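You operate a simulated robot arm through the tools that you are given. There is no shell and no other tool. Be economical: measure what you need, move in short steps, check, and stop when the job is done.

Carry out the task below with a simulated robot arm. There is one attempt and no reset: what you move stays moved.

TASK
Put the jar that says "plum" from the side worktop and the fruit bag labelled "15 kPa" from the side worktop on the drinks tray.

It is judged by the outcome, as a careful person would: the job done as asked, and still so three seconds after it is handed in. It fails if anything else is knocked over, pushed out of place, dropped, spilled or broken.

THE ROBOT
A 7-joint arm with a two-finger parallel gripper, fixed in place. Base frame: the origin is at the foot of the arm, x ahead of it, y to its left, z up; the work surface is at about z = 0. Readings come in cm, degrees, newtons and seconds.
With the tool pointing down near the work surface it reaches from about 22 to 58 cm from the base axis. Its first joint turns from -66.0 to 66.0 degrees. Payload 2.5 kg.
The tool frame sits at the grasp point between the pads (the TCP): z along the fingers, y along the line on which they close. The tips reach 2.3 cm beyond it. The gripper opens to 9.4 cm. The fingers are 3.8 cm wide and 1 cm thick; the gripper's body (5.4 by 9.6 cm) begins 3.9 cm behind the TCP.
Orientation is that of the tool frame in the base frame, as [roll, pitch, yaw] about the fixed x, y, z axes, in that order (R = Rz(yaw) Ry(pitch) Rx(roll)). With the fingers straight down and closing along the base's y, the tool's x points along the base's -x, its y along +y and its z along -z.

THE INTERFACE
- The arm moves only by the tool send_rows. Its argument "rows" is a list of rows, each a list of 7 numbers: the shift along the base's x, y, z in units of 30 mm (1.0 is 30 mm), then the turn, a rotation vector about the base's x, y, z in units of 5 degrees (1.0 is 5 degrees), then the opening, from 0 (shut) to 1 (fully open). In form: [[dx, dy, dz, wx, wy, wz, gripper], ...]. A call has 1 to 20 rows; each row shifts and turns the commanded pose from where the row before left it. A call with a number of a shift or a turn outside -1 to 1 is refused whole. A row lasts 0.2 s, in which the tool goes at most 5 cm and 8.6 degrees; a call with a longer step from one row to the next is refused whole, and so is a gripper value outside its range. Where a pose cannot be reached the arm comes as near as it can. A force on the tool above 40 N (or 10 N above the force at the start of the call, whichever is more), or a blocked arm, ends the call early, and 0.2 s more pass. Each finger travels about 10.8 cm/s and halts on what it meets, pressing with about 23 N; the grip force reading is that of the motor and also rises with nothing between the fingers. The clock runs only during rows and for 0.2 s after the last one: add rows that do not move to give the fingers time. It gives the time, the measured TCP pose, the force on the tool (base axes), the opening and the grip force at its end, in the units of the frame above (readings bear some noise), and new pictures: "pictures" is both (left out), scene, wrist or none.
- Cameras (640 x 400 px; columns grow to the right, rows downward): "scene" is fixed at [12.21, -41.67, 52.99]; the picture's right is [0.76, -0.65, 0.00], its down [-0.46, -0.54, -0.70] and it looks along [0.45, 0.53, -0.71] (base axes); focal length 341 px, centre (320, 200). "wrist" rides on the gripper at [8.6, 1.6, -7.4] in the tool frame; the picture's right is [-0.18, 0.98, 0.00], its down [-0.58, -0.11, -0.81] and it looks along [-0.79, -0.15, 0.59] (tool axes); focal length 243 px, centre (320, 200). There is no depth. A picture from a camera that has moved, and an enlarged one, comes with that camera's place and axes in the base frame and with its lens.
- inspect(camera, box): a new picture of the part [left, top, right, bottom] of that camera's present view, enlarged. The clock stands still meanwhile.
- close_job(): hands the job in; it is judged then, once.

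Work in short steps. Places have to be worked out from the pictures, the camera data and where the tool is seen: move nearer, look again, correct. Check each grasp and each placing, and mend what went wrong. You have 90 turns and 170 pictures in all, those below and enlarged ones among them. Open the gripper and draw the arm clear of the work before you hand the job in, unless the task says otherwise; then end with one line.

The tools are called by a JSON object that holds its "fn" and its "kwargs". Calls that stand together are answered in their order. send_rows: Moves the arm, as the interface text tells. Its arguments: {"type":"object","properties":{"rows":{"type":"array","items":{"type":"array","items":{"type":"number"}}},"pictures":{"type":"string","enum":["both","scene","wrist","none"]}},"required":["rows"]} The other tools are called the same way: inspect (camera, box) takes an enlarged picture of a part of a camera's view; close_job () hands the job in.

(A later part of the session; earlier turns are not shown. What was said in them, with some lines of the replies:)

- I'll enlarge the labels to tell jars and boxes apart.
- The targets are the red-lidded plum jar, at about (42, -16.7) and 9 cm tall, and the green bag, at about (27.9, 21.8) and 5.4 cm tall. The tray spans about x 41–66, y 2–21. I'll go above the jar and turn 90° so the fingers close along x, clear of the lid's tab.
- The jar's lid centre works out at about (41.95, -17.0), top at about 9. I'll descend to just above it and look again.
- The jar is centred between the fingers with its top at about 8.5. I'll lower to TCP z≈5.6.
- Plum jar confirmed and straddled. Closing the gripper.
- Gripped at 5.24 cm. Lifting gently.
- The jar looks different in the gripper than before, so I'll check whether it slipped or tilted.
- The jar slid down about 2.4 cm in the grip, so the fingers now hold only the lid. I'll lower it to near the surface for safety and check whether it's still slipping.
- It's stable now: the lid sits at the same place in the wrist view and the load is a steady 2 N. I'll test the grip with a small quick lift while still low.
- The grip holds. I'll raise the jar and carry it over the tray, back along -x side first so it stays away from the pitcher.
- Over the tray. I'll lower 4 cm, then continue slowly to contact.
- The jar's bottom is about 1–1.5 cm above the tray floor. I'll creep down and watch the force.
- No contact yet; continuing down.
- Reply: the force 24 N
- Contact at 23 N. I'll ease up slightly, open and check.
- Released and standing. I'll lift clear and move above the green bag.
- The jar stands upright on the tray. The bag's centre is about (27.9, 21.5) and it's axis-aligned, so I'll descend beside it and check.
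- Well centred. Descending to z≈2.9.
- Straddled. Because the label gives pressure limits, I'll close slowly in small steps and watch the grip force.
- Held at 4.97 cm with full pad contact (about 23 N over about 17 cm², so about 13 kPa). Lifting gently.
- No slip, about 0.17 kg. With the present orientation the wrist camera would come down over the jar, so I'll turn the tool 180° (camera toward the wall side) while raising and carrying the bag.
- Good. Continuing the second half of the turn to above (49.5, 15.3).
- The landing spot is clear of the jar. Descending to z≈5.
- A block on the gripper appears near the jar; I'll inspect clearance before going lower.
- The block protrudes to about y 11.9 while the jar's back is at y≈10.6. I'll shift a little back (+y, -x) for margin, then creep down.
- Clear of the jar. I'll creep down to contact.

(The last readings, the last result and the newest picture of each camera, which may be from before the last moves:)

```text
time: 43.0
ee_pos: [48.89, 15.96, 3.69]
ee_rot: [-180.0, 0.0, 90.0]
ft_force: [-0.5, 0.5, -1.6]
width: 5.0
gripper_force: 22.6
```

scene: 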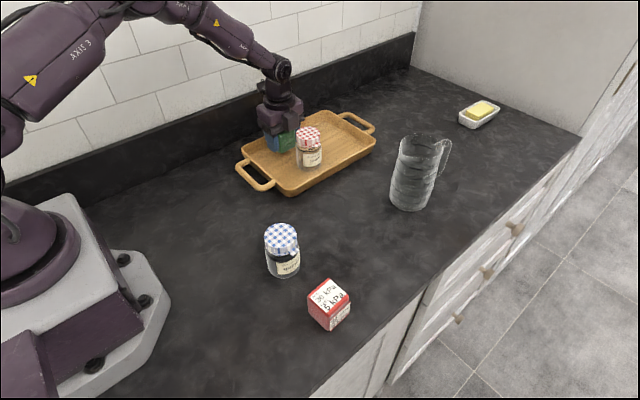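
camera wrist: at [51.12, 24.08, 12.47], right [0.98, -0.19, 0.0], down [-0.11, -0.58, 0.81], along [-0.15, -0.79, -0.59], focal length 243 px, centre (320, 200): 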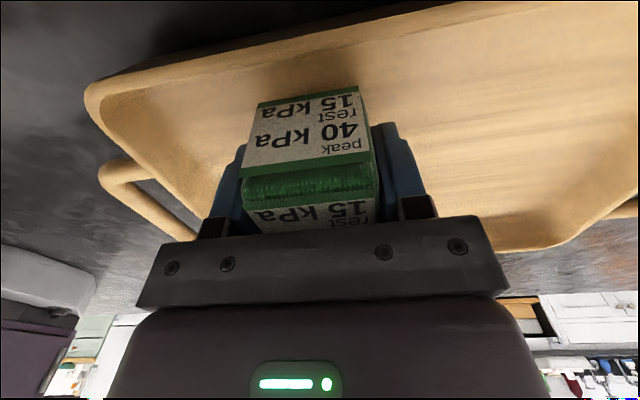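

{"fn": "send_rows", "kwargs": {"rows": [[0, 0, -0.05, 0, 0, 0, 0.51], [0, 0, 0, 0, 0, 0, 0.51]], "pictures": "none"}}

```text
time: 43.6
ee_pos: [48.9, 15.93, 3.65]
ee_rot: [180.0, -0.1, 90.0]
ft_force: [0.2, -0.2, -1.1]
width: 4.96
gripper_force: 23.2
```

{"fn": "send_rows", "kwargs": {"rows": [[0, 0, -0.04, 0, 0, 0, 0.51], [0, 0, 0, 0, 0, 0, 0.51]], "pictures": "none"}}

```text
time: 44.2
ee_pos: [48.86, 15.88, 3.56]
ee_rot: [179.9, -0.1, 90.0]
ft_force: [0.5, -0.1, -1.0]
width: 5.0
gripper_force: 23.1
```

{"fn": "send_rows", "kwargs": {"rows": [[0, 0, -0.05, 0, 0, 0, 0.51], [0, 0, 0, 0, 0, 0, 0.51]], "pictures": "none"}}

{"fn": "inspect", "kwargs": {"camera": "scene", "box": [250, 80, 340, 180]}}

```text
time: 44.8
ee_pos: [48.92, 15.93, 3.46]
ee_rot: [180.0, 0.0, 90.0]
ft_force: [-5.9, -3.3, 14.7]
width: 4.99
gripper_force: 23.0
```

```text
4.00 times, centred on (295, 130) of scene
camera zoom: at [12.21, -41.68, 52.99], right [0.76, -0.65, 0.0], down [-0.46, -0.54, -0.7], along [0.45, 0.53, -0.71], focal length 1363 px, centre (420, 480)
```

zoom: 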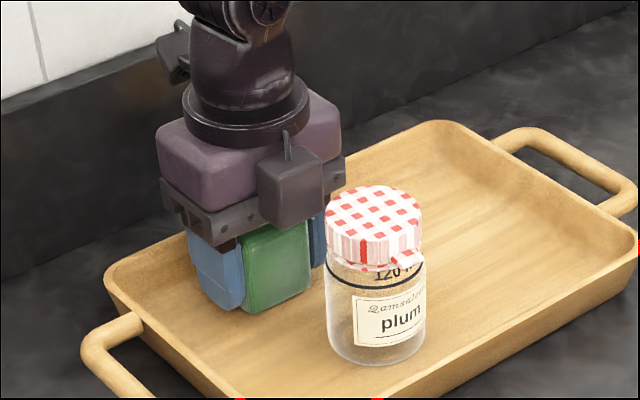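

Contact made (14.7 N up). Easing 1 mm and opening partly, then rising straight up.

{"fn": "send_rows", "kwargs": {"rows": [[0, 0, 0.03, 0, 0, 0, 0.53], [0, 0, 0, 0, 0, 0, 0.6], [0, 0, 0, 0, 0, 0, 0.68], [0, 0, 0, 0, 0, 0, 0.68]]}}

```text
time: 45.8
ee_pos: [48.96, 15.93, 3.56]
ee_rot: [180.0, 0.1, 90.0]
ft_force: [0.2, 0.4, -0.1]
width: 6.39
gripper_force: 0.1
camera wrist: at [50.49, 24.52, 10.94], right [0.98, -0.18, 0.0], down [-0.11, -0.58, 0.81], along [-0.15, -0.79, -0.59], focal length 243 px, centre (320, 200)
```

scene: 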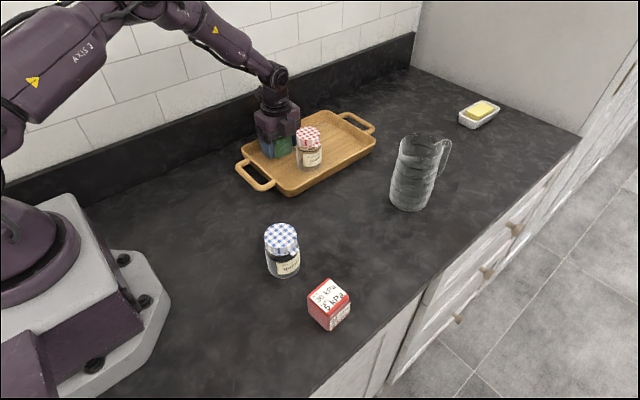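
wrist: 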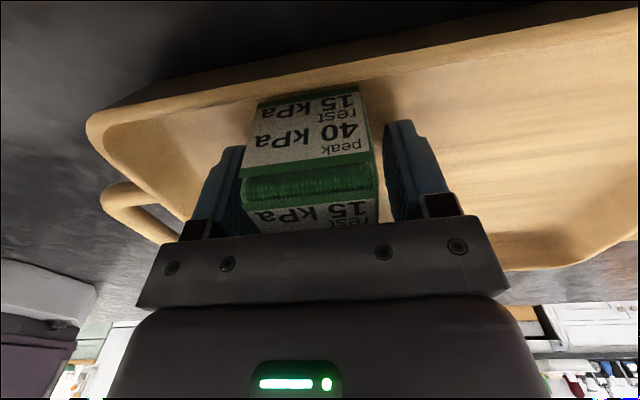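

Released. I'll open a touch more for clearance and rise straight up.

{"fn": "send_rows", "kwargs": {"rows": [[0, 0, 0, 0, 0, 0, 0.75], [0, 0, 0.2, 0, 0, 0, 0.75], [0, 0, 0.4, 0, 0, 0, 0.75], [0, 0, 0.6, 0, 0, 0, 0.75], [0, 0, 0.8, 0, 0, 0, 0.75], [0, 0, 0.8, 0, 0, 0, 0.75], [0, 0, 0.8, 0, 0, 0, 0.75], [0, 0, 0.6, 0, 0, 0, 0.75], [-0.6, 0, 0.2, 0, 0, 0, 0.8], [-0.8, 0, 0, 0, 0, 0, 0.9], [-0.9, 0, 0, 0, 0, 0, 1], [-0.9, 0, 0, 0, 0, 0, 1], [-0.9, 0, 0, 0, 0, 0, 1], [-0.7, 0, 0, 0, 0, 0, 1], [0, 0, 0, 0, 0, 0, 1]]}}

{"fn": "inspect", "kwargs": {"camera": "scene", "box": [220, 80, 420, 210]}}

```text
time: 49.0
ee_pos: [34.4, 15.85, 16.78]
ee_rot: [-180.0, 0.0, 89.9]
ft_force: [0.6, -0.9, 0.2]
width: 9.4
gripper_force: 0.0
camera wrist: at [36.03, 24.49, 24.14], right [0.98, -0.19, 0.0], down [-0.11, -0.58, 0.81], along [-0.15, -0.79, -0.59], focal length 243 px, centre (320, 200)
```

scene: 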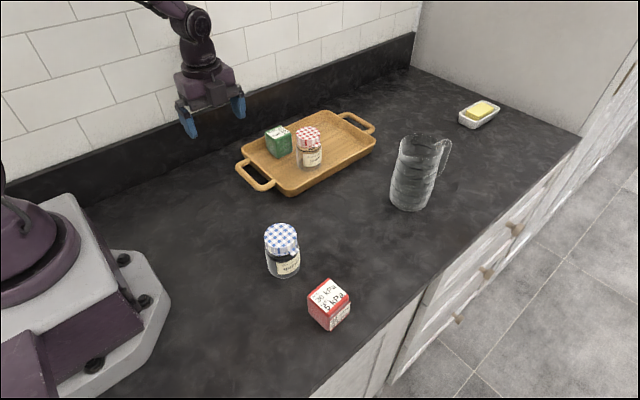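
wrist: 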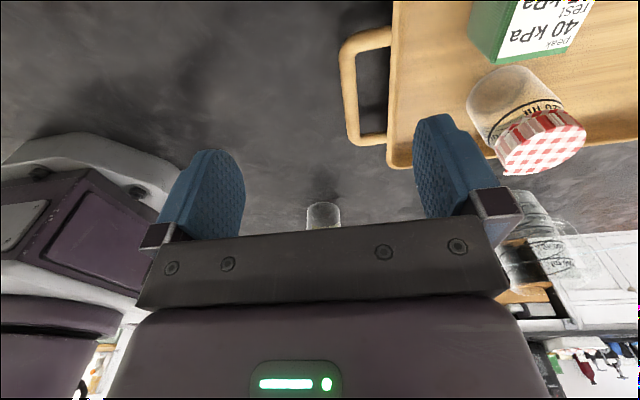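

```text
3.08 times, centred on (320, 145) of scene
camera zoom: at [12.21, -41.67, 52.99], right [0.76, -0.65, 0.0], down [-0.46, -0.54, -0.7], along [0.45, 0.53, -0.71], focal length 1049 px, centre (320, 369)
```

zoom: 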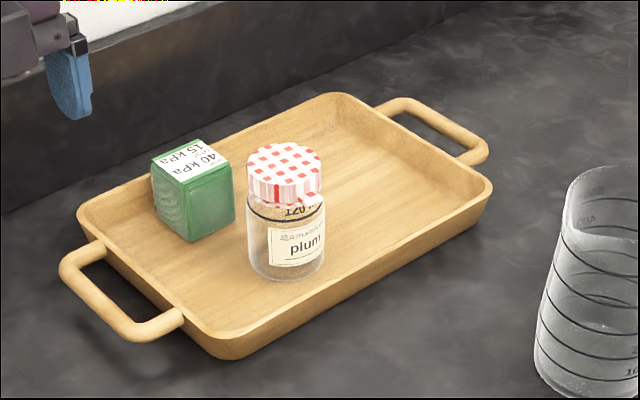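

The jar and bag both stand upright on the tray, nothing else has moved, and the arm is clear with the gripper open. Handing in.

{"fn": "close_job", "kwargs": {}}

```text
The job is handed in.
```

The plum jar and the green fruit bag labelled 15 kPa are both standing upright on the drinks tray, and nothing else on the worktop was moved.
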